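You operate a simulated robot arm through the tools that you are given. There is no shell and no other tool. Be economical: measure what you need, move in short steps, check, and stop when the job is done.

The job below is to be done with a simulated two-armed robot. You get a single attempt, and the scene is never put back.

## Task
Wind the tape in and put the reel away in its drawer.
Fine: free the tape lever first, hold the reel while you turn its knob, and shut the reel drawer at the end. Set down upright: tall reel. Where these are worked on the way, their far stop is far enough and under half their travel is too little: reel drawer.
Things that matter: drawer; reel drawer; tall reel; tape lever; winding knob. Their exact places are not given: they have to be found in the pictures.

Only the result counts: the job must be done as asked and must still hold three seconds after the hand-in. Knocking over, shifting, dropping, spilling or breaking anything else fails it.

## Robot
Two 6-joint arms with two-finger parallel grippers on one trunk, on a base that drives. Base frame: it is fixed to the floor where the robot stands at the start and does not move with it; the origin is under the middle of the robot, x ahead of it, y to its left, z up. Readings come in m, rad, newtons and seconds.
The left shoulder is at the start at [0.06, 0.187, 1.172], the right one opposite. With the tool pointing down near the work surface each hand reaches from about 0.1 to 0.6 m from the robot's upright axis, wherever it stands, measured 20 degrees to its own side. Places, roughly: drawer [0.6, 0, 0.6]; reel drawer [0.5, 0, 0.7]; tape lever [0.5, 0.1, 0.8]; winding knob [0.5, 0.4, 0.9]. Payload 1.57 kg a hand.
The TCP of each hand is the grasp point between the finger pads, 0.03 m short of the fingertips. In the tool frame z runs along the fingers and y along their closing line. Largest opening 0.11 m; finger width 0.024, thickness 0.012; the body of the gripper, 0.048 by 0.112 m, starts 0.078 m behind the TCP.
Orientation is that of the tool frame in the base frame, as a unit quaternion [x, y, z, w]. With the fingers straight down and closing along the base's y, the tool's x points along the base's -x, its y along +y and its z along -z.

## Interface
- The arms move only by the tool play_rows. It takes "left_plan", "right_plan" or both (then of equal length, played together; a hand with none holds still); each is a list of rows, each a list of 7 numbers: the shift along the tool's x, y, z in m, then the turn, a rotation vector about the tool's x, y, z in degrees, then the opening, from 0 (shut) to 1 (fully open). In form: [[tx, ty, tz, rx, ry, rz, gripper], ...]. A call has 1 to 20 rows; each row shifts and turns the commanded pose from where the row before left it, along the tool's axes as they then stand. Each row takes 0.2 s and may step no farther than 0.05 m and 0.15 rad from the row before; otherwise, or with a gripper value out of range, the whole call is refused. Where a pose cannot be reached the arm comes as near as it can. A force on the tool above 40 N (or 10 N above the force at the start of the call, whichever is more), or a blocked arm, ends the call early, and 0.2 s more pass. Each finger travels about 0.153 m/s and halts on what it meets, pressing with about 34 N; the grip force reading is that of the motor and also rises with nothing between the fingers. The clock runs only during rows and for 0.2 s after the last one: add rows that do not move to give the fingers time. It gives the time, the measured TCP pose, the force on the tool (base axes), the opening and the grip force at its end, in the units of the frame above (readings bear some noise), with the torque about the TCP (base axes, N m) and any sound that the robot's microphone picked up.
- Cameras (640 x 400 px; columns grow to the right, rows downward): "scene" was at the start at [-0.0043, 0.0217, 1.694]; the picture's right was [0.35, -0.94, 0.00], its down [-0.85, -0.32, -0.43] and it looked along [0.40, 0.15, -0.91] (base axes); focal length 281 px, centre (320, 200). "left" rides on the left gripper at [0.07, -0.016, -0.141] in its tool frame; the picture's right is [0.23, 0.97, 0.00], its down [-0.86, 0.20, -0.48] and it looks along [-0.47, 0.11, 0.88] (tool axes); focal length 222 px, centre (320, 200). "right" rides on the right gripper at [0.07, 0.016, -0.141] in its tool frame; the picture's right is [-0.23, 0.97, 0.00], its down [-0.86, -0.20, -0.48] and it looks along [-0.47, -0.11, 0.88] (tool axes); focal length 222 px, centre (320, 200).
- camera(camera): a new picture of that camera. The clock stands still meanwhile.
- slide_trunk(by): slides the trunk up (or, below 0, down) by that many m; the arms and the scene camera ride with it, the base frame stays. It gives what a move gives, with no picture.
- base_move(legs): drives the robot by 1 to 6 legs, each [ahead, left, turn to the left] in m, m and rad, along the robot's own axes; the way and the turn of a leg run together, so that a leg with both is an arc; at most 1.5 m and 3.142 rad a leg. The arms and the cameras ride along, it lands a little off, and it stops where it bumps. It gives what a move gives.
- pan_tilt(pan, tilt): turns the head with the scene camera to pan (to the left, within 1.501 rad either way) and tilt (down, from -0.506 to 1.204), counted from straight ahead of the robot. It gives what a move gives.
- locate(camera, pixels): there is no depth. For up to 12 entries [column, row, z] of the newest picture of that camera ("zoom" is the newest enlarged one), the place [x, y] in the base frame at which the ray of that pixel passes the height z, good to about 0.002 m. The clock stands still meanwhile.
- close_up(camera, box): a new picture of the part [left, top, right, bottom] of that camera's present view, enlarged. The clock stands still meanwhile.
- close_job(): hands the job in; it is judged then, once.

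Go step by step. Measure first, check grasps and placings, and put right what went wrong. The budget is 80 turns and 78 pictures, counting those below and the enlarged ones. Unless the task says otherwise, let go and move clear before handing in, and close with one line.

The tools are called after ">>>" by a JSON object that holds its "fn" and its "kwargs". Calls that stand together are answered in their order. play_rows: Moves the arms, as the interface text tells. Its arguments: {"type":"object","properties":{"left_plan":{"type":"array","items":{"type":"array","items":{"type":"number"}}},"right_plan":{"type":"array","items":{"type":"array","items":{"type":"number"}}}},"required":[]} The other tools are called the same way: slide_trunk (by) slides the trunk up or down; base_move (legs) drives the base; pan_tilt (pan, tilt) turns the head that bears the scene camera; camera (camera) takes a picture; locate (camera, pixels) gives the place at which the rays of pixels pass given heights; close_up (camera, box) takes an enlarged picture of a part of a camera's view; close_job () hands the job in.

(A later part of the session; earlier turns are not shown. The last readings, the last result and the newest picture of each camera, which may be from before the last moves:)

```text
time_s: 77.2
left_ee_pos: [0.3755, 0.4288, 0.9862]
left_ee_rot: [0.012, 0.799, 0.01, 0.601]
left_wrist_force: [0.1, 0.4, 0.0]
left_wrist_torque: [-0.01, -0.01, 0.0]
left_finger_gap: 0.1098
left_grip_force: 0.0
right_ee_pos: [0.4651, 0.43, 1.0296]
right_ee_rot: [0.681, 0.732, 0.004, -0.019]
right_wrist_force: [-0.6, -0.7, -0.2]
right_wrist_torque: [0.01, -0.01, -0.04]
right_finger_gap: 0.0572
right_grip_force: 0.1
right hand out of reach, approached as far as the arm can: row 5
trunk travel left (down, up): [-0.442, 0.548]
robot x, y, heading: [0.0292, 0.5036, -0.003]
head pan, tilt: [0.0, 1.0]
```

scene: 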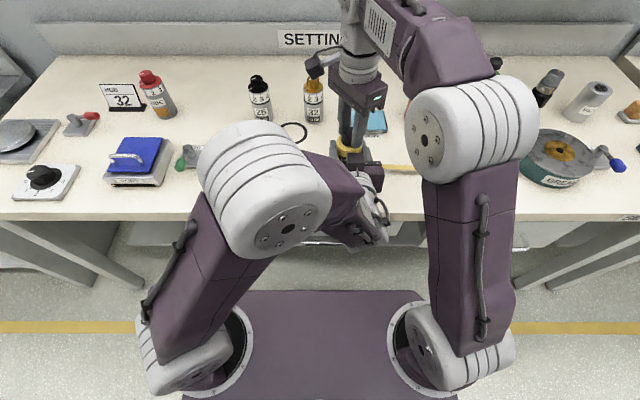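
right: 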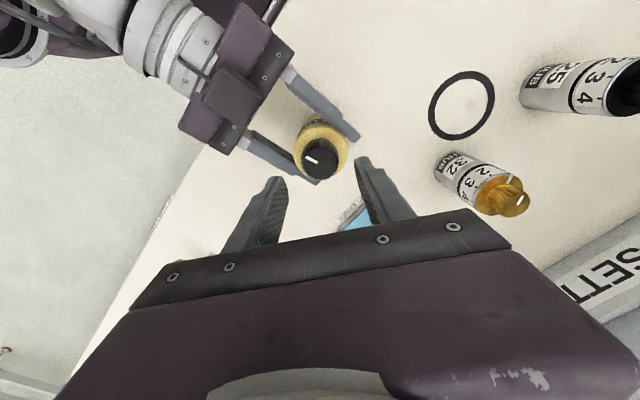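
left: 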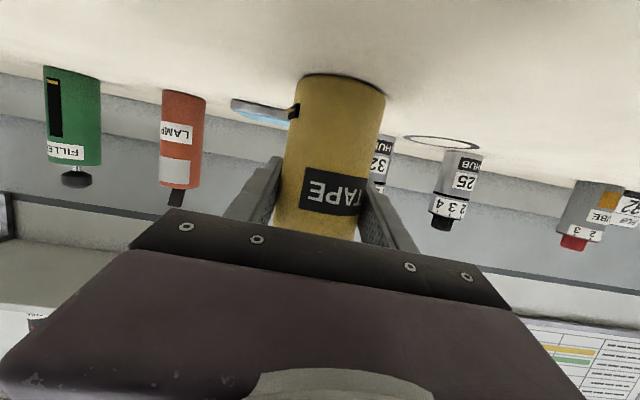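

Now drive back and over in front of the reel drawer, move the left hand aside, and pitch the right hand forward for the handle.

>>> {"fn": "base_move", "kwargs": {"legs": [[-0.2, 0, 0], [0, -0.35, 0]]}}

>>> {"fn": "play_rows", "kwargs": {"left_plan": [[0, 0.045, 0, 0, 0, 0, 1], [0, 0.045, 0, 0, 0, 0, 1], [0, 0.045, 0, 0, 0, 0, 1], [0, 0.045, 0, 0, 0, 0, 1], [0, 0.045, 0, 0, 0, 0, 1], [0, 0.045, 0, 0, 0, 0, 1], [0, 0, 0, 0, 0, 0, 1], [0, 0, 0, 0, 0, 0, 1], [0, 0, 0, 0, 0, 0, 1], [0, 0, 0, 0, 0, 0, 1], [0, 0, 0, 0, 0, 0, 1], [0, 0, 0, 0, 0, 0, 1], [0, 0, 0, 0, 0, 0, 1], [0, 0, 0, 0, 0, 0, 1], [0, 0, 0, 0, 0, 0, 1], [0, 0, 0, 0, 0, 0, 1]], "right_plan": [[0, 0, 0, 0, 0, 0, 0.52], [0, 0, 0, 0, 0, 0, 0.52], [0, 0, 0, 0, 0, 0, 0.52], [0, 0, 0, 0, 0, 0, 0.52], [0, 0, 0, 0, 0, 4, 0.52], [0, 0, 0, -8, 0, 0, 0.52], [0, 0, 0, -8, 0, 0, 0.52], [0, 0, 0, -8, 0, 0, 0.52], [0, 0, 0, -8, 0, 0, 0.52], [0, 0, 0, -8, 0, 0, 0.52], [0, 0, 0, -8, 0, 0, 0.52], [0, 0, 0, -8, 0, 0, 0.52], [0, 0, 0, -8, 0, 0, 0.52], [0, 0, 0, -8, 0, 0, 0.52], [0, 0, 0, 0, 0, 0, 0.52], [0, 0, 0, 0, 0, 0, 0.52]]}}

>>> {"fn": "camera", "kwargs": {"camera": "scene"}}

>>> {"fn": "camera", "kwargs": {"camera": "right"}}

```text
time_s: 80.8
left_ee_pos: [0.179, 0.0613, 0.986]
left_ee_rot: [0.012, 0.799, 0.01, 0.601]
left_wrist_force: [-0.6, 0.2, -0.8]
left_wrist_torque: [-0.03, 0.01, 0.01]
left_finger_gap: 0.1099
left_grip_force: 0.1
right_ee_pos: [0.2674, 0.0634, 1.0284]
right_ee_rot: [0.681, 0.732, 0.005, -0.018]
right_wrist_force: [-0.1, 0.2, -0.6]
right_wrist_torque: [0.05, -0.01, -0.02]
right_finger_gap: 0.0572
right_grip_force: 0.1
trunk travel left (down, up): [-0.442, 0.548]
robot x, y, heading: [-0.1704, 0.1356, 0.006]
head pan, tilt: [0.0, 1.0]
```

```text
time_s: 84.2
left_ee_pos: [0.2472, 0.2214, 0.9962]
left_ee_rot: [0.011, 0.8, 0.011, 0.6]
left_wrist_force: [0.0, -0.8, 0.7]
left_wrist_torque: [0.01, -0.02, -0.02]
left_finger_gap: 0.1102
left_grip_force: 0.0
left hand out of reach, approached as far as the arm can: row 3, 4, 5, 6
right_ee_pos: [0.2909, 0.05, 1.0824]
right_ee_rot: [0.584, 0.579, 0.412, 0.392]
right_wrist_force: [-0.8, -0.6, -0.6]
right_wrist_torque: [0.01, 0.02, -0.01]
right_finger_gap: 0.057
right_grip_force: 0.0
right hand out of reach, approached as far as the arm can: row 13, 14
trunk travel left (down, up): [-0.442, 0.548]
robot x, y, heading: [-0.1726, 0.138, 0.007]
head pan, tilt: [0.0, 1.0]
```

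```text
16 pictures are left
```

scene: 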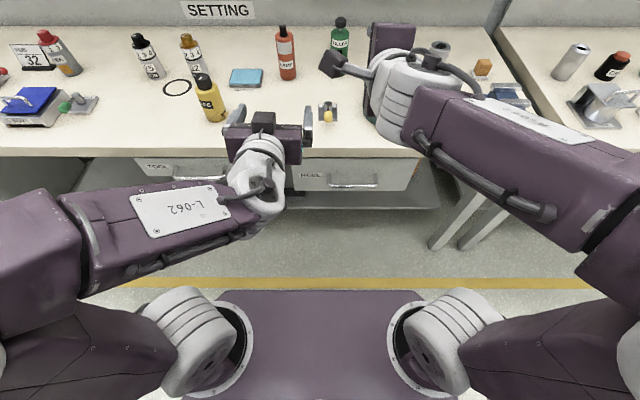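

```text
15 pictures are left
```

right: 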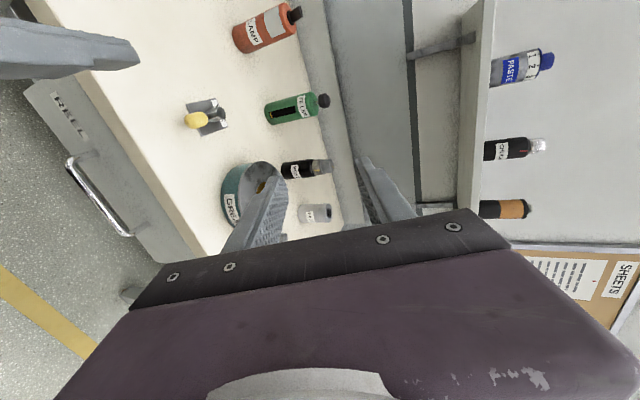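

>>> {"fn": "locate", "kwargs": {"camera": "scene", "pixels": [[331, 187, 0.66], [378, 187, 0.66], [354, 187, 0.7], [354, 187, 0.62], [354, 160, 0.75], [293, 187, 0.66], [408, 187, 0.66], [325, 152, 0.8]]}}

>>> {"fn": "locate", "kwargs": {"camera": "right", "pixels": [[70, 163, 0.66], [128, 235, 0.66], [98, 200, 0.7], [98, 200, 0.66], [98, 200, 0.62]]}}

```text
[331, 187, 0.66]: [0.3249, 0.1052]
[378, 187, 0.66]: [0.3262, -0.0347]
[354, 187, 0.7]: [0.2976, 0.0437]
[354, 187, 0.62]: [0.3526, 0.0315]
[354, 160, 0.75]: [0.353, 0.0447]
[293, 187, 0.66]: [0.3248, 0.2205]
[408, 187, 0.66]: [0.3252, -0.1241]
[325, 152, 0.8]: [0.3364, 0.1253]
```

```text
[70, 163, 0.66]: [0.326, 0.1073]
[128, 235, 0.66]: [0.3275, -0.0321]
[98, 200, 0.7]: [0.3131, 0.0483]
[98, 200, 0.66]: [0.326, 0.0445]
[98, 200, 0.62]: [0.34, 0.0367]
```

The bar is consistently at (0.326, 0.037, 0.66). I'll lower the trunk 0.25 and then step the right hand down in front of it, slightly back in x.

>>> {"fn": "slide_trunk", "kwargs": {"by": -0.25}}

>>> {"fn": "play_rows", "kwargs": {"right_plan": [[0, -0.0373, 0.0143, 0, 0, 0, 0.52], [0, -0.0373, 0.0143, 0, 0, 0, 0.52], [0, 0, 0, 0, 0, 0, 0.52]]}}

```text
time_s: 86.8
left_ee_pos: [0.2472, 0.2211, 0.7465]
left_ee_rot: [0.012, 0.8, 0.01, 0.6]
left_wrist_force: [-0.2, -0.8, -1.5]
left_wrist_torque: [-0.01, 0.02, 0.01]
left_finger_gap: 0.1099
left_grip_force: 0.0
right_ee_pos: [0.2913, 0.0493, 0.8319]
right_ee_rot: [0.583, 0.579, 0.413, 0.392]
right_wrist_force: [-0.2, 0.6, 0.3]
right_wrist_torque: [0.0, -0.01, 0.01]
right_finger_gap: 0.0575
right_grip_force: 0.0
trunk travel left (down, up): [-0.192, 0.798]
robot x, y, heading: [-0.1701, 0.1361, 0.004]
head pan, tilt: [0.0, 1.0]
```

```text
time_s: 87.5
left_ee_pos: [0.2472, 0.2226, 0.747]
left_ee_rot: [0.011, 0.8, 0.01, 0.6]
left_wrist_force: [-0.2, 0.0, 1.2]
left_wrist_torque: [-0.01, 0.01, -0.01]
left_finger_gap: 0.1098
left_grip_force: 0.0
right_ee_pos: [0.2973, 0.0319, 0.8178]
right_ee_rot: [0.585, 0.583, 0.408, 0.388]
right_wrist_force: [0.3, -0.1, -0.2]
right_wrist_torque: [0.0, 0.0, 0.06]
right_finger_gap: 0.0569
right_grip_force: 0.0
right hand out of reach, approached as far as the arm can: row 1, 2
trunk travel left (down, up): [-0.192, 0.798]
robot x, y, heading: [-0.1712, 0.1358, 0.001]
head pan, tilt: [0.0, 1.0]
```

The pitch only holds at this height relative to the shoulder, so I'll back the base 3 cm and let the trunk carry the hand down to the bar.

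>>> {"fn": "base_move", "kwargs": {"legs": [[-0.03, 0, 0]]}}

>>> {"fn": "slide_trunk", "kwargs": {"by": -0.153}}

>>> {"fn": "camera", "kwargs": {"camera": "right"}}

```text
time_s: 88.4
left_ee_pos: [0.2171, 0.222, 0.7471]
left_ee_rot: [0.011, 0.8, 0.011, 0.6]
left_wrist_force: [0.1, 0.0, 0.2]
left_wrist_torque: [-0.01, -0.01, -0.01]
left_finger_gap: 0.1101
left_grip_force: 0.0
right_ee_pos: [0.2663, 0.0316, 0.8169]
right_ee_rot: [0.585, 0.583, 0.409, 0.388]
right_wrist_force: [-0.6, 0.1, 0.8]
right_wrist_torque: [-0.05, -0.01, -0.01]
right_finger_gap: 0.0572
right_grip_force: 0.0
trunk travel left (down, up): [-0.192, 0.798]
robot x, y, heading: [-0.2004, 0.1376, 0.006]
head pan, tilt: [0.0, 1.0]
```

```text
time_s: 90.2
left_ee_pos: [0.2171, 0.2227, 0.5935]
left_ee_rot: [0.011, 0.799, 0.011, 0.601]
left_wrist_force: [-0.7, -0.5, -0.4]
left_wrist_torque: [-0.01, 0.03, -0.02]
left_finger_gap: 0.11
left_grip_force: 0.0
right_ee_pos: [0.2669, 0.0318, 0.6642]
right_ee_rot: [0.585, 0.584, 0.408, 0.387]
right_wrist_force: [1.0, -0.3, 0.0]
right_wrist_torque: [0.0, 0.0, -0.01]
right_finger_gap: 0.0572
right_grip_force: 0.1
trunk travel left (down, up): [-0.039, 0.951]
robot x, y, heading: [-0.2015, 0.1356, 0.006]
head pan, tilt: [0.0, 1.0]
```

```text
14 pictures are left
```

right: 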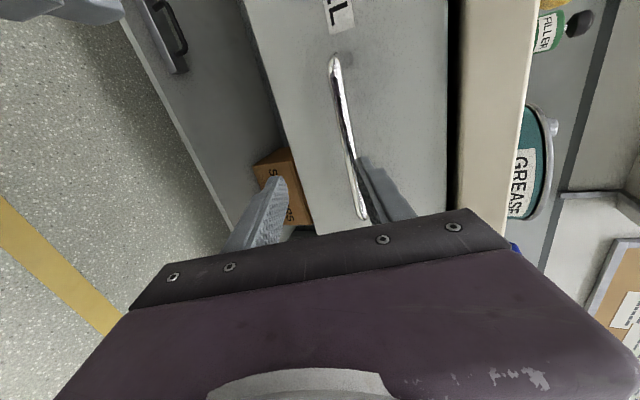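

>>> {"fn": "locate", "kwargs": {"camera": "right", "pixels": [[350, 160, 0.65], [350, 160, 0.66], [350, 160, 0.67], [340, 100, 0.66]]}}

>>> {"fn": "base_move", "kwargs": {"legs": [[0.048, 0, 0]]}}

>>> {"fn": "camera", "kwargs": {"camera": "right"}}

```text
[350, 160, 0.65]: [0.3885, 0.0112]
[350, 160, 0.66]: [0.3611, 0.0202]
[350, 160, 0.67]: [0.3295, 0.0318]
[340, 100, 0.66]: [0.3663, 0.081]
```

```text
time_s: 91.1
left_ee_pos: [0.2646, 0.221, 0.5934]
left_ee_rot: [0.013, 0.8, 0.009, 0.6]
left_wrist_force: [0.0, 0.3, -0.1]
left_wrist_torque: [-0.02, 0.01, -0.02]
left_finger_gap: 0.1099
left_grip_force: 0.1
right_ee_pos: [0.3147, 0.0308, 0.6645]
right_ee_rot: [0.586, 0.583, 0.409, 0.387]
right_wrist_force: [-0.3, 0.4, 0.4]
right_wrist_torque: [0.01, -0.02, -0.01]
right_finger_gap: 0.0573
right_grip_force: 0.0
trunk travel left (down, up): [-0.039, 0.951]
robot x, y, heading: [-0.1506, 0.135, 0.001]
head pan, tilt: [0.0, 1.0]
```

```text
13 pictures are left
```

right: 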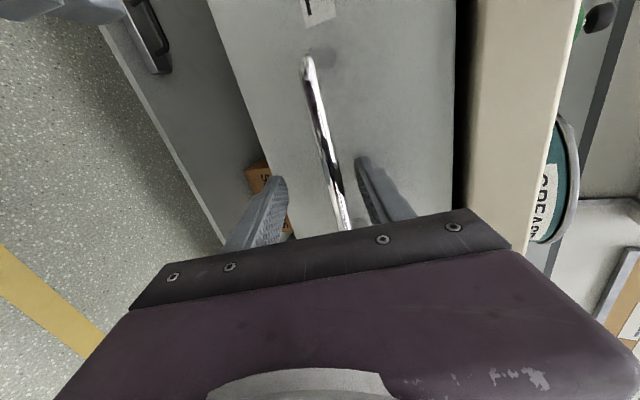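

The bar lies between the fingers (col ~335). Closing, then pulling by driving back.

>>> {"fn": "play_rows", "kwargs": {"right_plan": [[0, 0, 0, 0, 0, 0, 0.2], [0, 0, 0, 0, 0, 0, 0], [0, 0, 0, 0, 0, 0, 0], [0, 0, 0, 0, 0, 0, 0]]}}

>>> {"fn": "base_move", "kwargs": {"legs": [[-0.1, 0, 0]]}}

```text
time_s: 91.7
left_ee_pos: [0.2644, 0.2214, 0.5936]
left_ee_rot: [0.012, 0.799, 0.01, 0.601]
left_wrist_force: [0.1, 1.2, -0.2]
left_wrist_torque: [0.02, -0.01, -0.01]
left_finger_gap: 0.1098
left_grip_force: 0.2
right_ee_pos: [0.3152, 0.0304, 0.6757]
right_ee_rot: [0.58, 0.578, 0.415, 0.396]
right_wrist_force: [3.2, 0.0, 18.1]
right_wrist_torque: [-0.87, -0.1, -0.1]
right_finger_gap: 0.0119
right_grip_force: 29.6
trunk travel left (down, up): [-0.039, 0.951]
robot x, y, heading: [-0.1511, 0.1366, 0.003]
head pan, tilt: [0.0, 1.0]
stopped in row 2 (right hand): the force on the tool passed its limit (the readings are from after the stop); the commanded pose is now the measured one
```

```text
time_s: 92.8
left_ee_pos: [0.1606, 0.2197, 0.5953]
left_ee_rot: [0.012, 0.799, 0.01, 0.601]
left_wrist_force: [0.4, -0.9, -0.3]
left_wrist_torque: [0.01, 0.0, 0.01]
left_finger_gap: 0.11
left_grip_force: 0.0
right_ee_pos: [0.2122, 0.0301, 0.6756]
right_ee_rot: [0.581, 0.577, 0.416, 0.396]
right_wrist_force: [-0.6, -2.4, 32.7]
right_wrist_torque: [-0.64, -0.08, 0.4]
right_finger_gap: 0.0122
right_grip_force: 29.0
trunk travel left (down, up): [-0.039, 0.951]
robot x, y, heading: [-0.2547, 0.1383, 0.003]
head pan, tilt: [0.0, 1.0]
```

The grip holds (12 mm) and the drawer follows. Easing the upward strain and pulling on.

>>> {"fn": "slide_trunk", "kwargs": {"by": 0.006}}

>>> {"fn": "base_move", "kwargs": {"legs": [[-0.12, 0, 0]]}}

>>> {"fn": "camera", "kwargs": {"camera": "scene"}}

```text
time_s: 93.4
left_ee_pos: [0.1647, 0.2208, 0.5991]
left_ee_rot: [0.011, 0.8, 0.011, 0.599]
left_wrist_force: [0.3, -0.4, 0.7]
left_wrist_torque: [0.0, 0.0, 0.02]
left_finger_gap: 0.1101
left_grip_force: 0.1
right_ee_pos: [0.2151, 0.0305, 0.6752]
right_ee_rot: [0.583, 0.58, 0.412, 0.392]
right_wrist_force: [-0.7, 2.8, -20.2]
right_wrist_torque: [-0.73, 0.0, 0.31]
right_finger_gap: 0.0123
right_grip_force: 29.8
trunk travel left (down, up): [-0.045, 0.945]
robot x, y, heading: [-0.2503, 0.1366, -0.002]
head pan, tilt: [0.0, 1.0]
```

```text
time_s: 94.6
left_ee_pos: [0.0437, 0.2205, 0.5977]
left_ee_rot: [0.012, 0.8, 0.01, 0.599]
left_wrist_force: [-0.2, -0.3, 0.1]
left_wrist_torque: [-0.01, 0.01, -0.01]
left_finger_gap: 0.1101
left_grip_force: 0.0
right_ee_pos: [0.0943, 0.0301, 0.6755]
right_ee_rot: [0.583, 0.58, 0.412, 0.392]
right_wrist_force: [-0.9, 5.2, -33.5]
right_wrist_torque: [-0.79, 0.03, -0.01]
right_finger_gap: 0.0119
right_grip_force: 29.6
trunk travel left (down, up): [-0.045, 0.945]
robot x, y, heading: [-0.3756, 0.1346, -0.001]
head pan, tilt: [0.0, 1.0]
```

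```text
12 pictures are left
```

scene: 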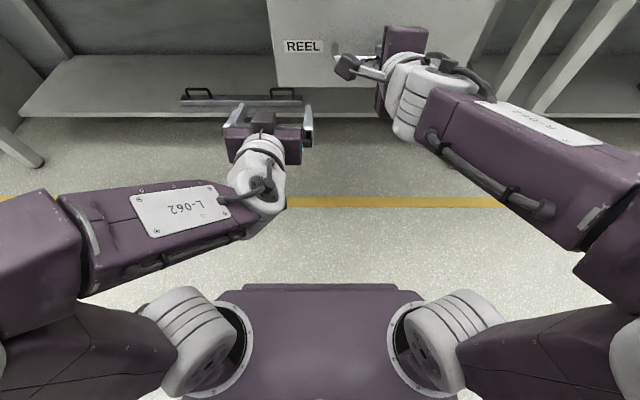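

The drawer is out about 0.22 m. I'll open the hand, back clear, raise the trunk, and look into the drawer.

>>> {"fn": "play_rows", "kwargs": {"right_plan": [[0, 0, 0, 0, 0, 0, 0.5], [0, 0, 0, 0, 0, 0, 0.5], [0, 0, 0, 0, 0, 0, 0.5]]}}

>>> {"fn": "base_move", "kwargs": {"legs": [[-0.12, 0, 0]]}}

>>> {"fn": "slide_trunk", "kwargs": {"by": 0.6}}

>>> {"fn": "camera", "kwargs": {"camera": "scene"}}

```text
time_s: 95.4
left_ee_pos: [0.0423, 0.2204, 0.5993]
left_ee_rot: [0.013, 0.8, 0.009, 0.6]
left_wrist_force: [-0.7, -0.8, -0.1]
left_wrist_torque: [-0.03, 0.01, 0.05]
left_finger_gap: 0.1098
left_grip_force: 0.0
right_ee_pos: [0.0928, 0.0304, 0.6763]
right_ee_rot: [0.582, 0.58, 0.413, 0.393]
right_wrist_force: [-0.2, 0.2, 0.1]
right_wrist_torque: [0.0, 0.0, -0.04]
right_finger_gap: 0.0551
right_grip_force: 0.1
trunk travel left (down, up): [-0.045, 0.945]
robot x, y, heading: [-0.3745, 0.1378, 0.001]
head pan, tilt: [0.0, 1.0]
```

```text
time_s: 96.7
left_ee_pos: [-0.077, 0.2196, 0.5992]
left_ee_rot: [0.012, 0.799, 0.01, 0.601]
left_wrist_force: [0.3, 0.5, -1.2]
left_wrist_torque: [0.03, -0.02, -0.01]
left_finger_gap: 0.11
left_grip_force: 0.1
right_ee_pos: [-0.0261, 0.0297, 0.677]
right_ee_rot: [0.582, 0.58, 0.412, 0.394]
right_wrist_force: [-0.2, -0.5, 0.2]
right_wrist_torque: [0.03, 0.03, -0.01]
right_finger_gap: 0.0549
right_grip_force: 0.0
trunk travel left (down, up): [-0.045, 0.945]
robot x, y, heading: [-0.4956, 0.1378, -0.001]
head pan, tilt: [0.0, 1.0]
```

```text
refused: 0.6 is not a number from -0.4 to 0.4
```

```text
11 pictures are left
```

scene: 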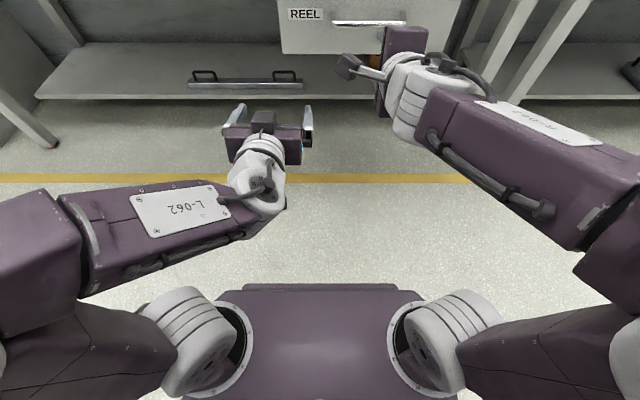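

Handle released and clear. Raising the trunk in two steps and unpitching the right hand.

>>> {"fn": "slide_trunk", "kwargs": {"by": 0.4}}

>>> {"fn": "slide_trunk", "kwargs": {"by": 0.22}}

>>> {"fn": "play_rows", "kwargs": {"right_plan": [[0, 0, 0, 8, 0, 0, 1], [0, 0, 0, 8, 0, 0, 1], [0, 0, 0, 8, 0, 0, 1], [0, 0, 0, 8, 0, 0, 1], [0, 0, 0, 8, 0, 0, 1], [0, 0, 0, 8, 0, 0, 1], [0, 0, 0, 8, 0, 0, 1], [0, 0, 0, 8, 0, 0, 1], [0, 0, 0, 4.3, 0, 0, 1], [0, 0, 0, 0, 0, 0, 1]]}}

>>> {"fn": "base_move", "kwargs": {"legs": [[0, 0.42, 0], [0.47, 0, 0]]}}

>>> {"fn": "camera", "kwargs": {"camera": "scene"}}

```text
time_s: 100.5
left_ee_pos: [-0.0761, 0.2206, 0.9997]
left_ee_rot: [0.012, 0.8, 0.01, 0.6]
left_wrist_force: [0.4, 0.0, -0.2]
left_wrist_torque: [0.0, -0.05, 0.03]
left_finger_gap: 0.1099
left_grip_force: 0.0
right_ee_pos: [-0.0276, 0.0295, 1.0771]
right_ee_rot: [0.582, 0.579, 0.413, 0.393]
right_wrist_force: [0.7, 0.7, -0.6]
right_wrist_torque: [-0.02, 0.02, 0.01]
right_finger_gap: 0.0551
right_grip_force: 0.0
trunk travel left (down, up): [-0.445, 0.545]
robot x, y, heading: [-0.4959, 0.1412, 0.001]
head pan, tilt: [0.0, 1.0]
```

```text
time_s: 102.8
left_ee_pos: [-0.0768, 0.2188, 1.219]
left_ee_rot: [0.013, 0.799, 0.009, 0.6]
left_wrist_force: [0.1, 0.5, -0.3]
left_wrist_torque: [0.03, -0.03, -0.01]
left_finger_gap: 0.1099
left_grip_force: 0.1
right_ee_pos: [-0.0268, 0.03, 1.2982]
right_ee_rot: [0.582, 0.58, 0.412, 0.394]
right_wrist_force: [1.3, 0.1, -0.1]
right_wrist_torque: [0.0, 0.0, 0.0]
right_finger_gap: 0.055
right_grip_force: 0.2
trunk travel left (down, up): [-0.665, 0.325]
robot x, y, heading: [-0.4947, 0.1371, 0.002]
head pan, tilt: [0.0, 1.0]
```

```text
time_s: 105.0
left_ee_pos: [-0.0764, 0.2211, 1.2188]
left_ee_rot: [0.012, 0.8, 0.011, 0.6]
left_wrist_force: [-0.1, 0.3, 0.1]
left_wrist_torque: [0.02, 0.04, 0.02]
left_finger_gap: 0.1098
left_grip_force: 0.2
right_ee_pos: [-0.0496, 0.0256, 1.2643]
right_ee_rot: [0.702, 0.712, 0.016, -0.002]
right_wrist_force: [-0.2, 0.9, -0.6]
right_wrist_torque: [-0.01, 0.0, 0.03]
right_finger_gap: 0.1098
right_grip_force: 0.1
right hand out of reach, approached as far as the arm can: row 8, 9
trunk travel left (down, up): [-0.665, 0.325]
robot x, y, heading: [-0.4968, 0.1367, 0.003]
head pan, tilt: [0.0, 1.0]
```

```text
time_s: 110.0
left_ee_pos: [0.3769, 0.6431, 1.2203]
left_ee_rot: [0.015, 0.8, 0.008, 0.6]
left_wrist_force: [-0.2, 0.1, 0.3]
left_wrist_torque: [0.03, 0.01, 0.01]
left_finger_gap: 0.1099
left_grip_force: 0.1
right_ee_pos: [0.4028, 0.447, 1.2666]
right_ee_rot: [0.706, 0.708, 0.017, -0.002]
right_wrist_force: [-0.2, 0.3, -0.3]
right_wrist_torque: [-0.02, 0.04, 0.0]
right_finger_gap: 0.1099
right_grip_force: 0.0
trunk travel left (down, up): [-0.665, 0.325]
robot x, y, heading: [-0.0401, 0.5623, -0.003]
head pan, tilt: [0.0, 1.0]
```

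```text
10 pictures are left
```

scene: 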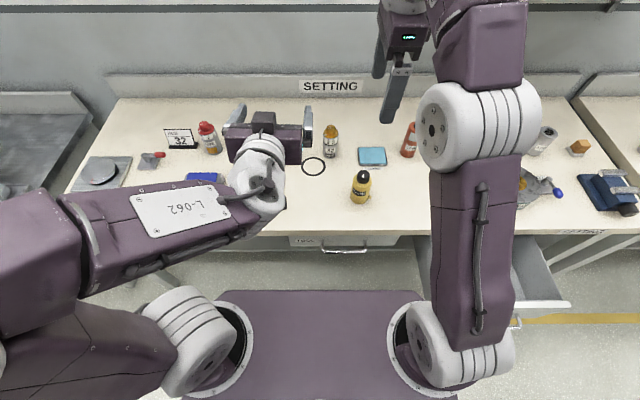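

The drawer is open (540,280) and the reel stands upright at (361,187). Locating it.

>>> {"fn": "locate", "kwargs": {"camera": "scene", "pixels": [[362, 177, 0.928], [361, 186, 0.89], [360, 204, 0.8], [352, 190, 0.87], [370, 190, 0.87]]}}

>>> {"fn": "play_rows", "kwargs": {"right_plan": [[0, 0.037, 0.02, 0, 0, 0, 1], [0, 0.037, 0.02, 0, 0, 0, 1], [0, 0, 0.045, 0, 0, 0, 1], [0, 0, 0.045, 0, 0, 0, 1], [0, 0, 0.045, 0, 0, 0, 1], [0, 0, 0.04, 0, 0, 0, 1], [0, 0, 0, 0, 0, 0, 1]]}}

>>> {"fn": "camera", "kwargs": {"camera": "right"}}

```text
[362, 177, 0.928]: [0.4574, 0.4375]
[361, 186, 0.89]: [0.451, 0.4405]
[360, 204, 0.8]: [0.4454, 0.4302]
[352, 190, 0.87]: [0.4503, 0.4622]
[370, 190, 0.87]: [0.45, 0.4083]
```

```text
time_s: 111.6
left_ee_pos: [0.3769, 0.6432, 1.2189]
left_ee_rot: [0.015, 0.8, 0.008, 0.6]
left_wrist_force: [0.0, 0.4, -1.4]
left_wrist_torque: [-0.03, -0.03, 0.0]
left_finger_gap: 0.1099
left_grip_force: 0.0
right_ee_pos: [0.4564, 0.4497, 1.0378]
right_ee_rot: [0.705, 0.708, 0.018, -0.001]
right_wrist_force: [0.1, -0.2, 0.5]
right_wrist_torque: [-0.01, -0.02, 0.0]
right_finger_gap: 0.1101
right_grip_force: 0.1
right hand out of reach, approached as far as the arm can: row 1, 2
trunk travel left (down, up): [-0.665, 0.325]
robot x, y, heading: [-0.0386, 0.563, -0.008]
head pan, tilt: [0.0, 1.0]
```

```text
9 pictures are left
```

right: 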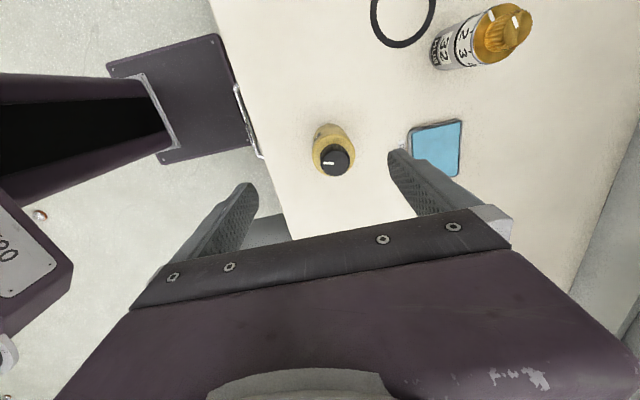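

>>> {"fn": "locate", "kwargs": {"camera": "right", "pixels": [[334, 160, 0.928], [334, 143, 0.89], [328, 128, 0.8]]}}

```text
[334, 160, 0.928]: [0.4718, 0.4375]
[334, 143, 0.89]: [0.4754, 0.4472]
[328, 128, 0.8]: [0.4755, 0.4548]
```

Reel centre ≈(0.473,0.437). Descending around it and closing along x.

>>> {"fn": "play_rows", "kwargs": {"right_plan": [[-0.0125, 0.0165, 0, 0, 0, 0, 1], [0, 0, 0.0415, 0, 0, 0, 1], [0, 0, 0.0415, 0, 0, 0, 1], [0, 0, 0.0415, 0, 0, 0, 1], [0, 0, 0.0415, 0, 0, 0, 1], [0, 0, 0, 0, 0, 0, 1]]}}

```text
time_s: 113.0
left_ee_pos: [0.3776, 0.6432, 1.2194]
left_ee_rot: [0.016, 0.8, 0.007, 0.6]
left_wrist_force: [-0.3, -0.2, 0.2]
left_wrist_torque: [0.01, 0.0, -0.02]
left_finger_gap: 0.1101
left_grip_force: 0.2
right_ee_pos: [0.4812, 0.4401, 0.8726]
right_ee_rot: [0.706, 0.708, 0.018, -0.001]
right_wrist_force: [0.6, 0.2, 0.9]
right_wrist_torque: [-0.02, 0.0, -0.03]
right_finger_gap: 0.1103
right_grip_force: 0.0
trunk travel left (down, up): [-0.665, 0.325]
robot x, y, heading: [-0.0418, 0.5596, -0.007]
head pan, tilt: [0.0, 1.0]
```

Straightening the 2.6° tilt, centring, and closing; then a small lift.

>>> {"fn": "play_rows", "kwargs": {"right_plan": [[-0.002, -0.007, 0, 2.7, 0, 0, 1], [0, 0, 0, 0, 0, 0, 0.6], [0, 0, 0, 0, 0, 0, 0.4], [0, 0, 0, 0, 0, 0, 0.4], [0, 0, 0, 0, 0, 0, 0.4], [0, 0, 0, 0, 0, 0, 0.4], [0, 0, -0.02, 0, 0, 0, 0.4], [0, 0, -0.03, 0, 0, 0, 0.4], [0, 0, -0.04, 0, 0, 0, 0.4], [0, 0, 0, 0, 0, 0, 0.4]]}}

>>> {"fn": "camera", "kwargs": {"camera": "right"}}

```text
time_s: 115.2
left_ee_pos: [0.3778, 0.6423, 1.2187]
left_ee_rot: [0.015, 0.799, 0.008, 0.601]
left_wrist_force: [0.9, 0.1, 0.1]
left_wrist_torque: [0.03, -0.01, 0.01]
left_finger_gap: 0.1101
left_grip_force: 0.0
right_ee_pos: [0.4751, 0.4377, 0.9633]
right_ee_rot: [0.705, 0.709, 0.001, -0.017]
right_wrist_force: [0.0, 0.2, -2.0]
right_wrist_torque: [-0.02, 0.02, 0.01]
right_finger_gap: 0.0571
right_grip_force: 34.1
trunk travel left (down, up): [-0.665, 0.325]
robot x, y, heading: [-0.0374, 0.561, -0.008]
head pan, tilt: [0.0, 1.0]
```

```text
8 pictures are left
```

right: 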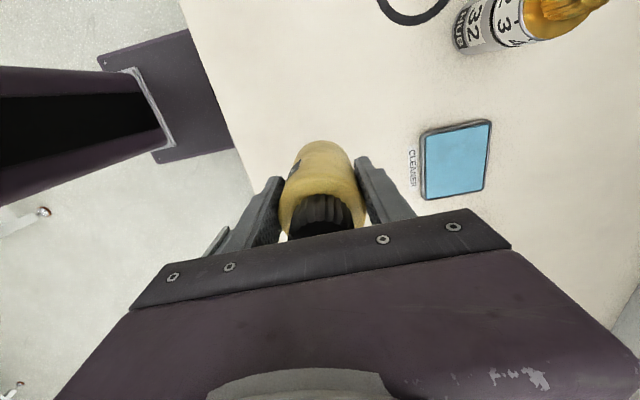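

The reel is held (57 mm). Driving back then sideways to bring it above the open drawer.

>>> {"fn": "base_move", "kwargs": {"legs": [[-0.228, 0, 0.008], [0, -0.397, 0]]}}

>>> {"fn": "camera", "kwargs": {"camera": "scene"}}

>>> {"fn": "camera", "kwargs": {"camera": "right"}}

```text
time_s: 119.0
left_ee_pos: [0.1482, 0.2612, 1.2184]
left_ee_rot: [0.005, 0.8, 0.015, 0.6]
left_wrist_force: [-0.3, -0.8, 0.1]
left_wrist_torque: [0.02, 0.03, -0.02]
left_finger_gap: 0.1102
left_grip_force: 0.0
right_ee_pos: [0.2508, 0.0587, 0.9617]
right_ee_rot: [0.696, 0.718, 0.0, -0.017]
right_wrist_force: [-0.3, -0.3, -2.2]
right_wrist_torque: [0.03, -0.02, -0.01]
right_finger_gap: 0.0573
right_grip_force: 34.4
trunk travel left (down, up): [-0.665, 0.325]
robot x, y, heading: [-0.2708, 0.1698, 0.021]
head pan, tilt: [0.0, 1.0]
```

```text
7 pictures are left
```

scene: 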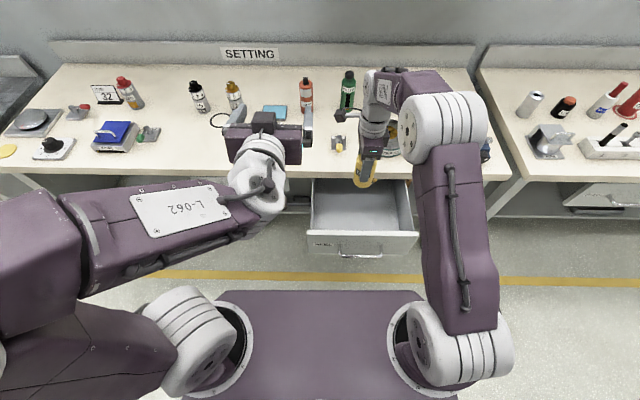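

```text
6 pictures are left
```

right: 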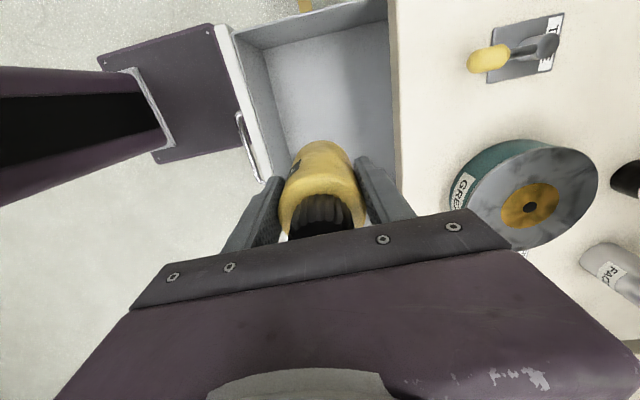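

>>> {"fn": "locate", "kwargs": {"camera": "scene", "pixels": [[310, 232, 0.75], [415, 234, 0.75], [313, 180, 0.75], [410, 180, 0.75], [345, 256, 0.66], [316, 225, 0.62], [410, 227, 0.62]]}}

>>> {"fn": "locate", "kwargs": {"camera": "right", "pixels": [[232, 30, 0.75], [268, 50, 0.62], [388, 10, 0.75], [272, 178, 0.62], [268, 50, 0.65], [243, 112, 0.66]]}}

```text
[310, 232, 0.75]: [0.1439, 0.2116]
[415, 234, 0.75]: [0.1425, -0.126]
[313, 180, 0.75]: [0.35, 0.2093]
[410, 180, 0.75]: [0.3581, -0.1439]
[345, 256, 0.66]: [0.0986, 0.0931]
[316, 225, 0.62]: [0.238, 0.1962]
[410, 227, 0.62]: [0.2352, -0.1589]
```

```text
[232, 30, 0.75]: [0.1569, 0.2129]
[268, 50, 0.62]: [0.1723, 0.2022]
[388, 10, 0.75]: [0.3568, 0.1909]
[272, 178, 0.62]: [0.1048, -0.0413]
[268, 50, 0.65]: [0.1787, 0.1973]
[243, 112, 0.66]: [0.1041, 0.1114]
```

The reel at (0.251,0.059) is well inside the drawer (x 0.16–0.36, y −0.12–0.20). Descending, then feeling for the floor.

>>> {"fn": "play_rows", "kwargs": {"right_plan": [[0, 0, 0.045, -0.9, 0, 0, 0.4], [0, 0, 0.045, 0, 0, 0, 0.4], [0, 0, 0.045, 0, 0, 0, 0.4], [0, 0, 0.045, 0, 0, 0, 0.4], [0, 0, 0.04, 0, 0, 0, 0.4], [0, 0, 0, 0, 0, 0, 0.4]]}}

>>> {"fn": "play_rows", "kwargs": {"right_plan": [[0, 0, 0.008, 0, 0, 0, 0.4], [0, 0, 0.008, 0, 0, 0, 0.4], [0, 0, 0.008, 0, 0, 0, 0.4], [0, 0, 0.006, 0, 0, 0, 0.4], [0, 0, 0, 0, 0, 0, 0.4]]}}

```text
time_s: 120.4
left_ee_pos: [0.1473, 0.2629, 1.2188]
left_ee_rot: [0.005, 0.8, 0.015, 0.6]
left_wrist_force: [0.3, -0.1, -0.6]
left_wrist_torque: [0.0, 0.01, 0.0]
left_finger_gap: 0.1099
left_grip_force: 0.1
right_ee_pos: [0.2496, 0.0651, 0.7422]
right_ee_rot: [0.695, 0.718, 0.006, -0.013]
right_wrist_force: [-0.3, 0.0, -1.8]
right_wrist_torque: [-0.01, 0.01, 0.02]
right_finger_gap: 0.0569
right_grip_force: 34.2
trunk travel left (down, up): [-0.665, 0.325]
robot x, y, heading: [-0.269, 0.171, 0.02]
head pan, tilt: [0.0, 1.0]
```

```text
time_s: 121.6
left_ee_pos: [0.148, 0.2627, 1.22]
left_ee_rot: [0.006, 0.8, 0.014, 0.6]
left_wrist_force: [0.5, 0.0, 1.4]
left_wrist_torque: [-0.01, 0.02, -0.02]
left_finger_gap: 0.1099
left_grip_force: 0.1
right_ee_pos: [0.2494, 0.0655, 0.7116]
right_ee_rot: [0.696, 0.718, 0.006, -0.013]
right_wrist_force: [-0.8, -0.1, -2.6]
right_wrist_torque: [0.04, 0.0, -0.01]
right_finger_gap: 0.0569
right_grip_force: 33.8
trunk travel left (down, up): [-0.665, 0.325]
robot x, y, heading: [-0.2647, 0.1718, 0.024]
head pan, tilt: [0.0, 1.0]
```

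>>> {"fn": "play_rows", "kwargs": {"right_plan": [[0, 0, 0.006, 0, 0, 0, 0.4], [0, 0, 0.006, 0, 0, 0, 0.4], [0, 0, 0.006, 0, 0, 0, 0.4], [0, 0, 0.005, 0, 0, 0, 0.4], [0, 0, 0, 0, 0, 0, 0.4]]}}

```text
time_s: 122.8
left_ee_pos: [0.1483, 0.2623, 1.2206]
left_ee_rot: [0.005, 0.8, 0.016, 0.6]
left_wrist_force: [0.5, -0.4, 0.6]
left_wrist_torque: [0.02, -0.02, 0.02]
left_finger_gap: 0.11
left_grip_force: 0.1
right_ee_pos: [0.2478, 0.0649, 0.6883]
right_ee_rot: [0.696, 0.718, 0.006, -0.012]
right_wrist_force: [1.0, 0.7, -1.0]
right_wrist_torque: [-0.02, -0.03, -0.01]
right_finger_gap: 0.0572
right_grip_force: 34.0
trunk travel left (down, up): [-0.665, 0.325]
robot x, y, heading: [-0.2671, 0.17, 0.022]
head pan, tilt: [0.0, 1.0]
```

>>> {"fn": "play_rows", "kwargs": {"right_plan": [[0, 0, 0.005, 0, 0, 0, 0.4], [0, 0, 0.005, 0, 0, 0, 0.4], [0, 0, 0.005, 0, 0, 0, 0.4], [0, 0, 0.005, 0, 0, 0, 0.4]]}}

```text
time_s: 123.8
left_ee_pos: [0.1469, 0.2624, 1.2211]
left_ee_rot: [0.005, 0.799, 0.015, 0.601]
left_wrist_force: [0.1, 0.9, 0.2]
left_wrist_torque: [-0.01, 0.01, 0.02]
left_finger_gap: 0.11
left_grip_force: 0.0
right_ee_pos: [0.2474, 0.0688, 0.6706]
right_ee_rot: [0.696, 0.718, 0.006, -0.012]
right_wrist_force: [-1.7, -1.7, 20.8]
right_wrist_torque: [-0.24, -0.54, 0.0]
right_finger_gap: 0.057
right_grip_force: 23.3
trunk travel left (down, up): [-0.665, 0.325]
robot x, y, heading: [-0.2663, 0.1698, 0.016]
head pan, tilt: [0.0, 1.0]
```

Contact with the drawer floor (21 N). Easing, opening, and lifting clear.

>>> {"fn": "play_rows", "kwargs": {"right_plan": [[0, 0, -0.003, 0, 0, 0, 0.4], [0, 0, 0, 0, 0, 0, 0.6], [0, 0, 0, 0, 0, 0, 0.85], [0, 0, 0, 0, 0, 0, 0.85], [0, 0, 0, 0, 0, 0, 0.85], [0, 0, -0.03, 0, 0, 0, 0.85], [0, 0, -0.045, 0, 0, 0, 0.85], [0, 0, -0.045, 0, 0, 0, 0.85], [0, 0, -0.045, 0, 0, 0, 0.85], [0, 0, -0.045, 0, 0, 0, 0.85], [0, 0, -0.045, 0, 0, 0, 0.85], [0, 0, 0, 0, 0, 0, 0.85]]}}

>>> {"fn": "camera", "kwargs": {"camera": "right"}}

```text
time_s: 126.4
left_ee_pos: [0.1488, 0.2615, 1.2193]
left_ee_rot: [0.004, 0.8, 0.016, 0.6]
left_wrist_force: [-0.5, 0.4, -0.2]
left_wrist_torque: [-0.01, -0.01, 0.0]
left_finger_gap: 0.1099
left_grip_force: 0.1
right_ee_pos: [0.2524, 0.064, 0.928]
right_ee_rot: [0.695, 0.719, 0.006, -0.012]
right_wrist_force: [0.8, -0.8, -0.1]
right_wrist_torque: [-0.01, -0.01, 0.0]
right_finger_gap: 0.0936
right_grip_force: 0.1
trunk travel left (down, up): [-0.665, 0.325]
robot x, y, heading: [-0.2651, 0.1709, 0.019]
head pan, tilt: [0.0, 1.0]
```

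```text
5 pictures are left
```

right: 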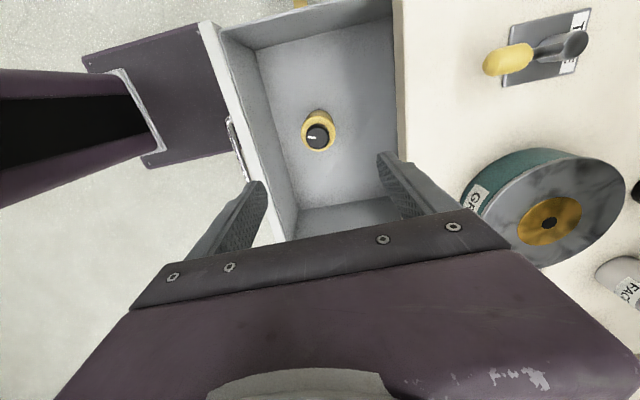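

The reel stands upright in the drawer. Backing off, closing and pitching the right hand 40°, and lowering the trunk to push the front.

>>> {"fn": "base_move", "kwargs": {"legs": [[-0.22, 0, -0.019]]}}

>>> {"fn": "play_rows", "kwargs": {"right_plan": [[0, 0, 0, -8, 0, 0, 0.3], [0, 0, 0, -8, 0, 0, 0], [0, 0, 0, -8, 0, 0, 0], [0, 0, 0, -8, 0, 0, 0], [0, 0, 0, -8, 0, 0, 0], [0, 0, 0, 0, 0, 0, 0]]}}

>>> {"fn": "slide_trunk", "kwargs": {"by": -0.2}}

```text
time_s: 128.1
left_ee_pos: [-0.0717, 0.2526, 1.22]
left_ee_rot: [0.012, 0.799, 0.01, 0.601]
left_wrist_force: [-0.4, 0.2, 0.5]
left_wrist_torque: [0.01, 0.02, 0.02]
left_finger_gap: 0.1097
left_grip_force: 0.0
right_ee_pos: [0.0284, 0.0515, 0.9278]
right_ee_rot: [0.702, 0.713, 0.006, -0.012]
right_wrist_force: [-0.9, -0.7, -1.1]
right_wrist_torque: [0.0, -0.02, -0.03]
right_finger_gap: 0.0937
right_grip_force: 0.1
trunk travel left (down, up): [-0.665, 0.325]
robot x, y, heading: [-0.4915, 0.1681, 0.005]
head pan, tilt: [0.0, 1.0]
```

```text
time_s: 129.5
left_ee_pos: [-0.072, 0.2521, 1.2191]
left_ee_rot: [0.011, 0.8, 0.011, 0.6]
left_wrist_force: [-0.4, 0.4, -0.8]
left_wrist_torque: [-0.04, -0.02, -0.02]
left_finger_gap: 0.1099
left_grip_force: 0.1
right_ee_pos: [0.0332, 0.0585, 0.9352]
right_ee_rot: [0.68, 0.69, 0.19, 0.155]
right_wrist_force: [0.3, 0.7, 0.3]
right_wrist_torque: [-0.02, 0.0, 0.01]
right_finger_gap: 0.0
right_grip_force: 21.0
right hand out of reach, approached as far as the arm can: row 4, 5
trunk travel left (down, up): [-0.665, 0.325]
robot x, y, heading: [-0.4897, 0.1688, 0.005]
head pan, tilt: [0.0, 1.0]
```

```text
time_s: 131.6
left_ee_pos: [-0.0709, 0.2533, 1.0198]
left_ee_rot: [0.011, 0.8, 0.011, 0.6]
left_wrist_force: [0.0, -0.2, 0.1]
left_wrist_torque: [-0.02, -0.02, 0.02]
left_finger_gap: 0.1097
left_grip_force: 0.1
right_ee_pos: [0.0336, 0.0573, 0.7337]
right_ee_rot: [0.68, 0.69, 0.19, 0.156]
right_wrist_force: [0.1, -0.9, 0.8]
right_wrist_torque: [0.02, 0.0, -0.03]
right_finger_gap: 0.0
right_grip_force: 21.7
trunk travel left (down, up): [-0.465, 0.525]
robot x, y, heading: [-0.486, 0.1674, 0.003]
head pan, tilt: [0.0, 1.0]
```

Pitch reached only 28°. Raising the hand relative to the shoulder allows more pitch, then I'll drop the trunk by the same amount.

>>> {"fn": "play_rows", "kwargs": {"right_plan": [[0, 0.019, -0.035, 0, 0, 0, 0], [0, 0.019, -0.035, 0, 0, 0, 0], [0, 0.019, -0.035, 0, 0, 0, 0], [0, 0, 0, -8, 0, 0, 0], [0, 0, 0, -8, 0, 0, 0], [0, 0, 0, 0, 0, 0, 0]]}}

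>>> {"fn": "slide_trunk", "kwargs": {"by": -0.13}}

```text
time_s: 133.0
left_ee_pos: [-0.0708, 0.2525, 1.0199]
left_ee_rot: [0.011, 0.799, 0.011, 0.601]
left_wrist_force: [-1.0, -0.2, 0.2]
left_wrist_torque: [-0.02, 0.0, 0.04]
left_finger_gap: 0.1099
left_grip_force: 0.0
right_ee_pos: [0.0413, 0.0457, 0.8616]
right_ee_rot: [0.664, 0.663, 0.255, 0.233]
right_wrist_force: [-0.1, -0.2, 0.9]
right_wrist_torque: [0.03, -0.03, -0.03]
right_finger_gap: 0.0002
right_grip_force: 21.0
right hand out of reach, approached as far as the arm can: row 5
trunk travel left (down, up): [-0.465, 0.525]
robot x, y, heading: [-0.4892, 0.1684, 0.0]
head pan, tilt: [0.0, 1.0]
```

```text
time_s: 134.6
left_ee_pos: [-0.0716, 0.2537, 0.8897]
left_ee_rot: [0.012, 0.799, 0.01, 0.601]
left_wrist_force: [0.4, 0.1, 0.4]
left_wrist_torque: [0.02, -0.01, -0.02]
left_finger_gap: 0.1098
left_grip_force: 0.0
right_ee_pos: [0.0403, 0.0455, 0.7326]
right_ee_rot: [0.665, 0.663, 0.254, 0.233]
right_wrist_force: [-0.3, 0.2, -0.5]
right_wrist_torque: [0.01, -0.01, -0.01]
right_finger_gap: 0.0
right_grip_force: 20.6
trunk travel left (down, up): [-0.335, 0.655]
robot x, y, heading: [-0.4927, 0.1665, 0.004]
head pan, tilt: [0.0, 1.0]
```

Pitch 40°, tip at z≈0.71. Lowering 18 mm and pushing the drawer in with the base.

>>> {"fn": "slide_trunk", "kwargs": {"by": -0.018}}

>>> {"fn": "base_move", "kwargs": {"legs": [[0.1, 0, 0]]}}

>>> {"fn": "camera", "kwargs": {"camera": "scene"}}

```text
time_s: 135.3
left_ee_pos: [-0.072, 0.253, 0.8718]
left_ee_rot: [0.011, 0.8, 0.012, 0.6]
left_wrist_force: [-0.4, 0.5, -0.9]
left_wrist_torque: [0.0, -0.05, 0.02]
left_finger_gap: 0.1101
left_grip_force: 0.0
right_ee_pos: [0.0406, 0.0454, 0.7135]
right_ee_rot: [0.663, 0.664, 0.254, 0.233]
right_wrist_force: [0.7, 0.8, 0.5]
right_wrist_torque: [0.01, 0.02, -0.02]
right_finger_gap: 0.0
right_grip_force: 20.9
trunk travel left (down, up): [-0.317, 0.673]
robot x, y, heading: [-0.489, 0.1673, -0.004]
head pan, tilt: [0.0, 1.0]
```

```text
time_s: 136.4
left_ee_pos: [0.0302, 0.2542, 0.8704]
left_ee_rot: [0.011, 0.8, 0.011, 0.599]
left_wrist_force: [0.3, 0.3, -0.3]
left_wrist_torque: [0.01, -0.03, -0.03]
left_finger_gap: 0.1104
left_grip_force: 0.1
right_ee_pos: [0.1424, 0.0463, 0.7122]
right_ee_rot: [0.663, 0.665, 0.254, 0.232]
right_wrist_force: [0.4, -0.9, -0.2]
right_wrist_torque: [0.0, 0.03, -0.01]
right_finger_gap: 0.0
right_grip_force: 21.8
trunk travel left (down, up): [-0.317, 0.673]
robot x, y, heading: [-0.3885, 0.1676, 0.005]
head pan, tilt: [0.0, 1.0]
```

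```text
4 pictures are left
```

scene: 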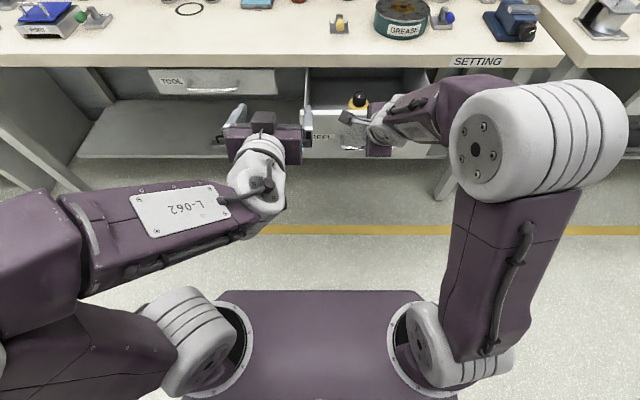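

>>> {"fn": "close_up", "kwargs": {"camera": "right", "box": [160, 40, 480, 240]}}

```text
2.00 times, centred on (320, 140) of right
```

zoom: 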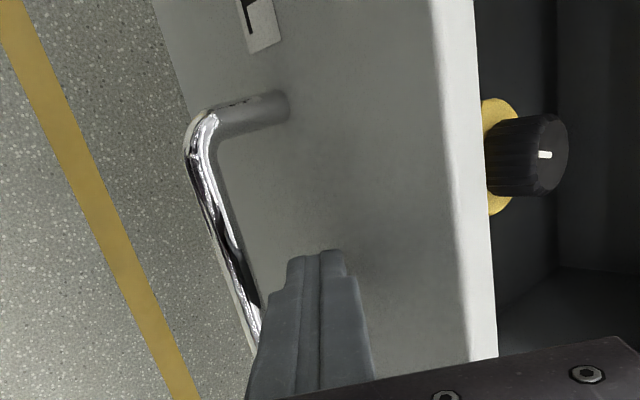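

Fingertips press the drawer front above the bar, and the reel stands behind it. Pushing on.

>>> {"fn": "base_move", "kwargs": {"legs": [[0.1, 0, 0], [0.07, 0, 0]]}}

>>> {"fn": "base_move", "kwargs": {"legs": [[0.03, 0, 0]]}}

```text
time_s: 138.2
left_ee_pos: [0.1972, 0.2556, 0.8717]
left_ee_rot: [0.011, 0.8, 0.011, 0.599]
left_wrist_force: [-0.2, 0.2, -1.1]
left_wrist_torque: [0.06, 0.0, 0.05]
left_finger_gap: 0.11
left_grip_force: 0.0
right_ee_pos: [0.3099, 0.0467, 0.7135]
right_ee_rot: [0.663, 0.664, 0.254, 0.233]
right_wrist_force: [0.7, -0.3, 0.3]
right_wrist_torque: [0.01, -0.02, -0.01]
right_finger_gap: 0.0
right_grip_force: 21.3
trunk travel left (down, up): [-0.317, 0.673]
robot x, y, heading: [-0.217, 0.1668, 0.002]
head pan, tilt: [0.0, 1.0]
```

```text
time_s: 139.1
left_ee_pos: [0.2225, 0.2542, 0.8712]
left_ee_rot: [0.013, 0.8, 0.01, 0.6]
left_wrist_force: [0.2, 0.2, 0.0]
left_wrist_torque: [-0.01, 0.01, 0.02]
left_finger_gap: 0.1101
left_grip_force: 0.1
right_ee_pos: [0.3325, 0.0484, 0.7131]
right_ee_rot: [0.664, 0.664, 0.253, 0.232]
right_wrist_force: [-4.8, 1.0, 3.3]
right_wrist_torque: [-0.03, 0.05, -0.03]
right_finger_gap: 0.0
right_grip_force: 21.3
trunk travel left (down, up): [-0.317, 0.673]
robot x, y, heading: [-0.1934, 0.1665, -0.001]
head pan, tilt: [0.0, 1.0]
stopped in leg 1: the force on the tool passed its limit (the readings are from after the stop); the commanded pose is now the measured one
```

The push met its stop at tip x≈0.354. One more gentle nudge, then back off and look.

>>> {"fn": "base_move", "kwargs": {"legs": [[0.015, 0, 0]]}}

>>> {"fn": "base_move", "kwargs": {"legs": [[-0.3, 0, 0]]}}

>>> {"fn": "close_up", "kwargs": {"camera": "scene", "box": [120, 0, 600, 300]}}

```text
time_s: 139.9
left_ee_pos: [0.2268, 0.255, 0.8725]
left_ee_rot: [0.013, 0.799, 0.01, 0.601]
left_wrist_force: [0.2, 0.3, -0.2]
left_wrist_torque: [0.0, -0.01, 0.02]
left_finger_gap: 0.11
left_grip_force: 0.1
right_ee_pos: [0.3334, 0.0485, 0.7135]
right_ee_rot: [0.665, 0.664, 0.25, 0.232]
right_wrist_force: [-21.5, 1.7, 16.0]
right_wrist_torque: [-0.01, -0.07, -0.07]
right_finger_gap: 0.0
right_grip_force: 20.7
trunk travel left (down, up): [-0.317, 0.673]
robot x, y, heading: [-0.1882, 0.1731, 0.008]
head pan, tilt: [0.0, 1.0]
stopped in leg 1: the force on the tool passed its limit (the readings are from after the stop); the commanded pose is now the measured one
```

```text
time_s: 141.9
left_ee_pos: [-0.0683, 0.2528, 0.8718]
left_ee_rot: [0.014, 0.8, 0.009, 0.6]
left_wrist_force: [0.6, 0.6, 0.5]
left_wrist_torque: [0.03, -0.01, -0.01]
left_finger_gap: 0.11
left_grip_force: 0.1
right_ee_pos: [0.0367, 0.0449, 0.7103]
right_ee_rot: [0.667, 0.663, 0.249, 0.23]
right_wrist_force: [-0.3, 0.0, 0.8]
right_wrist_torque: [0.01, -0.02, 0.0]
right_finger_gap: 0.0
right_grip_force: 20.6
trunk travel left (down, up): [-0.317, 0.673]
robot x, y, heading: [-0.4864, 0.1701, -0.004]
head pan, tilt: [0.0, 1.0]
```

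```text
1.33 times, centred on (360, 150) of scene
```

zoom: 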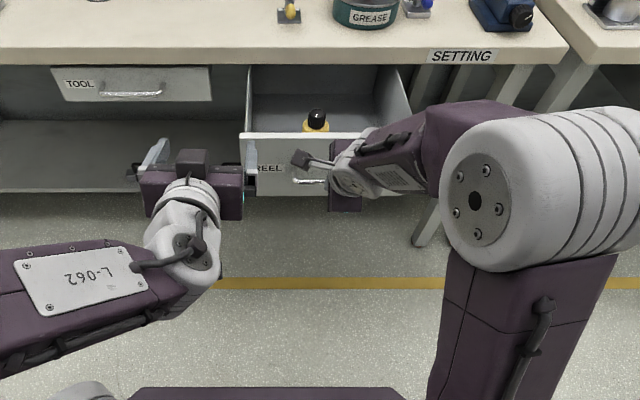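

On backing off, the fingers hooked the handle bar and pulled the drawer out again (reel still upright at (317,120)). I'll push it in again and then raise the hand above the bar before leaving.

>>> {"fn": "base_move", "kwargs": {"legs": [[0.15, 0, 0], [0.12, 0, 0]]}}

>>> {"fn": "base_move", "kwargs": {"legs": [[0.04, 0, 0]]}}

>>> {"fn": "base_move", "kwargs": {"legs": [[0.015, 0, 0]]}}

```text
time_s: 144.1
left_ee_pos: [0.1977, 0.2526, 0.8698]
left_ee_rot: [0.015, 0.8, 0.009, 0.599]
left_wrist_force: [0.0, -0.1, 0.2]
left_wrist_torque: [0.02, 0.0, 0.01]
left_finger_gap: 0.11
left_grip_force: 0.0
right_ee_pos: [0.3041, 0.0451, 0.7096]
right_ee_rot: [0.667, 0.664, 0.249, 0.229]
right_wrist_force: [0.1, 0.7, -0.5]
right_wrist_torque: [-0.01, 0.02, -0.01]
right_finger_gap: 0.0
right_grip_force: 21.4
trunk travel left (down, up): [-0.317, 0.673]
robot x, y, heading: [-0.2167, 0.1729, -0.0]
head pan, tilt: [0.0, 1.0]
```

```text
time_s: 145.1
left_ee_pos: [0.2301, 0.2532, 0.8706]
left_ee_rot: [0.014, 0.8, 0.011, 0.599]
left_wrist_force: [0.5, 0.2, 0.5]
left_wrist_torque: [0.01, -0.03, -0.01]
left_finger_gap: 0.11
left_grip_force: 0.0
right_ee_pos: [0.3339, 0.0454, 0.7095]
right_ee_rot: [0.668, 0.664, 0.245, 0.23]
right_wrist_force: [-8.9, 2.5, 6.5]
right_wrist_torque: [-0.02, -0.01, 0.02]
right_finger_gap: 0.0
right_grip_force: 21.2
trunk travel left (down, up): [-0.317, 0.673]
robot x, y, heading: [-0.1831, 0.1651, 0.001]
head pan, tilt: [0.0, 1.0]
stopped in leg 1: the force on the tool passed its limit (the readings are from after the stop); the commanded pose is now the measured one
```

```text
time_s: 145.8
left_ee_pos: [0.2336, 0.2524, 0.8733]
left_ee_rot: [0.016, 0.799, 0.008, 0.601]
left_wrist_force: [0.4, 0.8, 0.2]
left_wrist_torque: [0.01, -0.01, 0.02]
left_finger_gap: 0.1099
left_grip_force: 0.1
right_ee_pos: [0.3334, 0.0451, 0.7107]
right_ee_rot: [0.669, 0.665, 0.243, 0.229]
right_wrist_force: [-23.1, 0.7, 17.8]
right_wrist_torque: [-0.01, -0.12, 0.02]
right_finger_gap: 0.0001
right_grip_force: 21.1
trunk travel left (down, up): [-0.317, 0.673]
robot x, y, heading: [-0.1787, 0.1664, -0.004]
head pan, tilt: [0.0, 1.0]
stopped in leg 1: the force on the tool passed its limit (the readings are from after the stop); the commanded pose is now the measured one
```

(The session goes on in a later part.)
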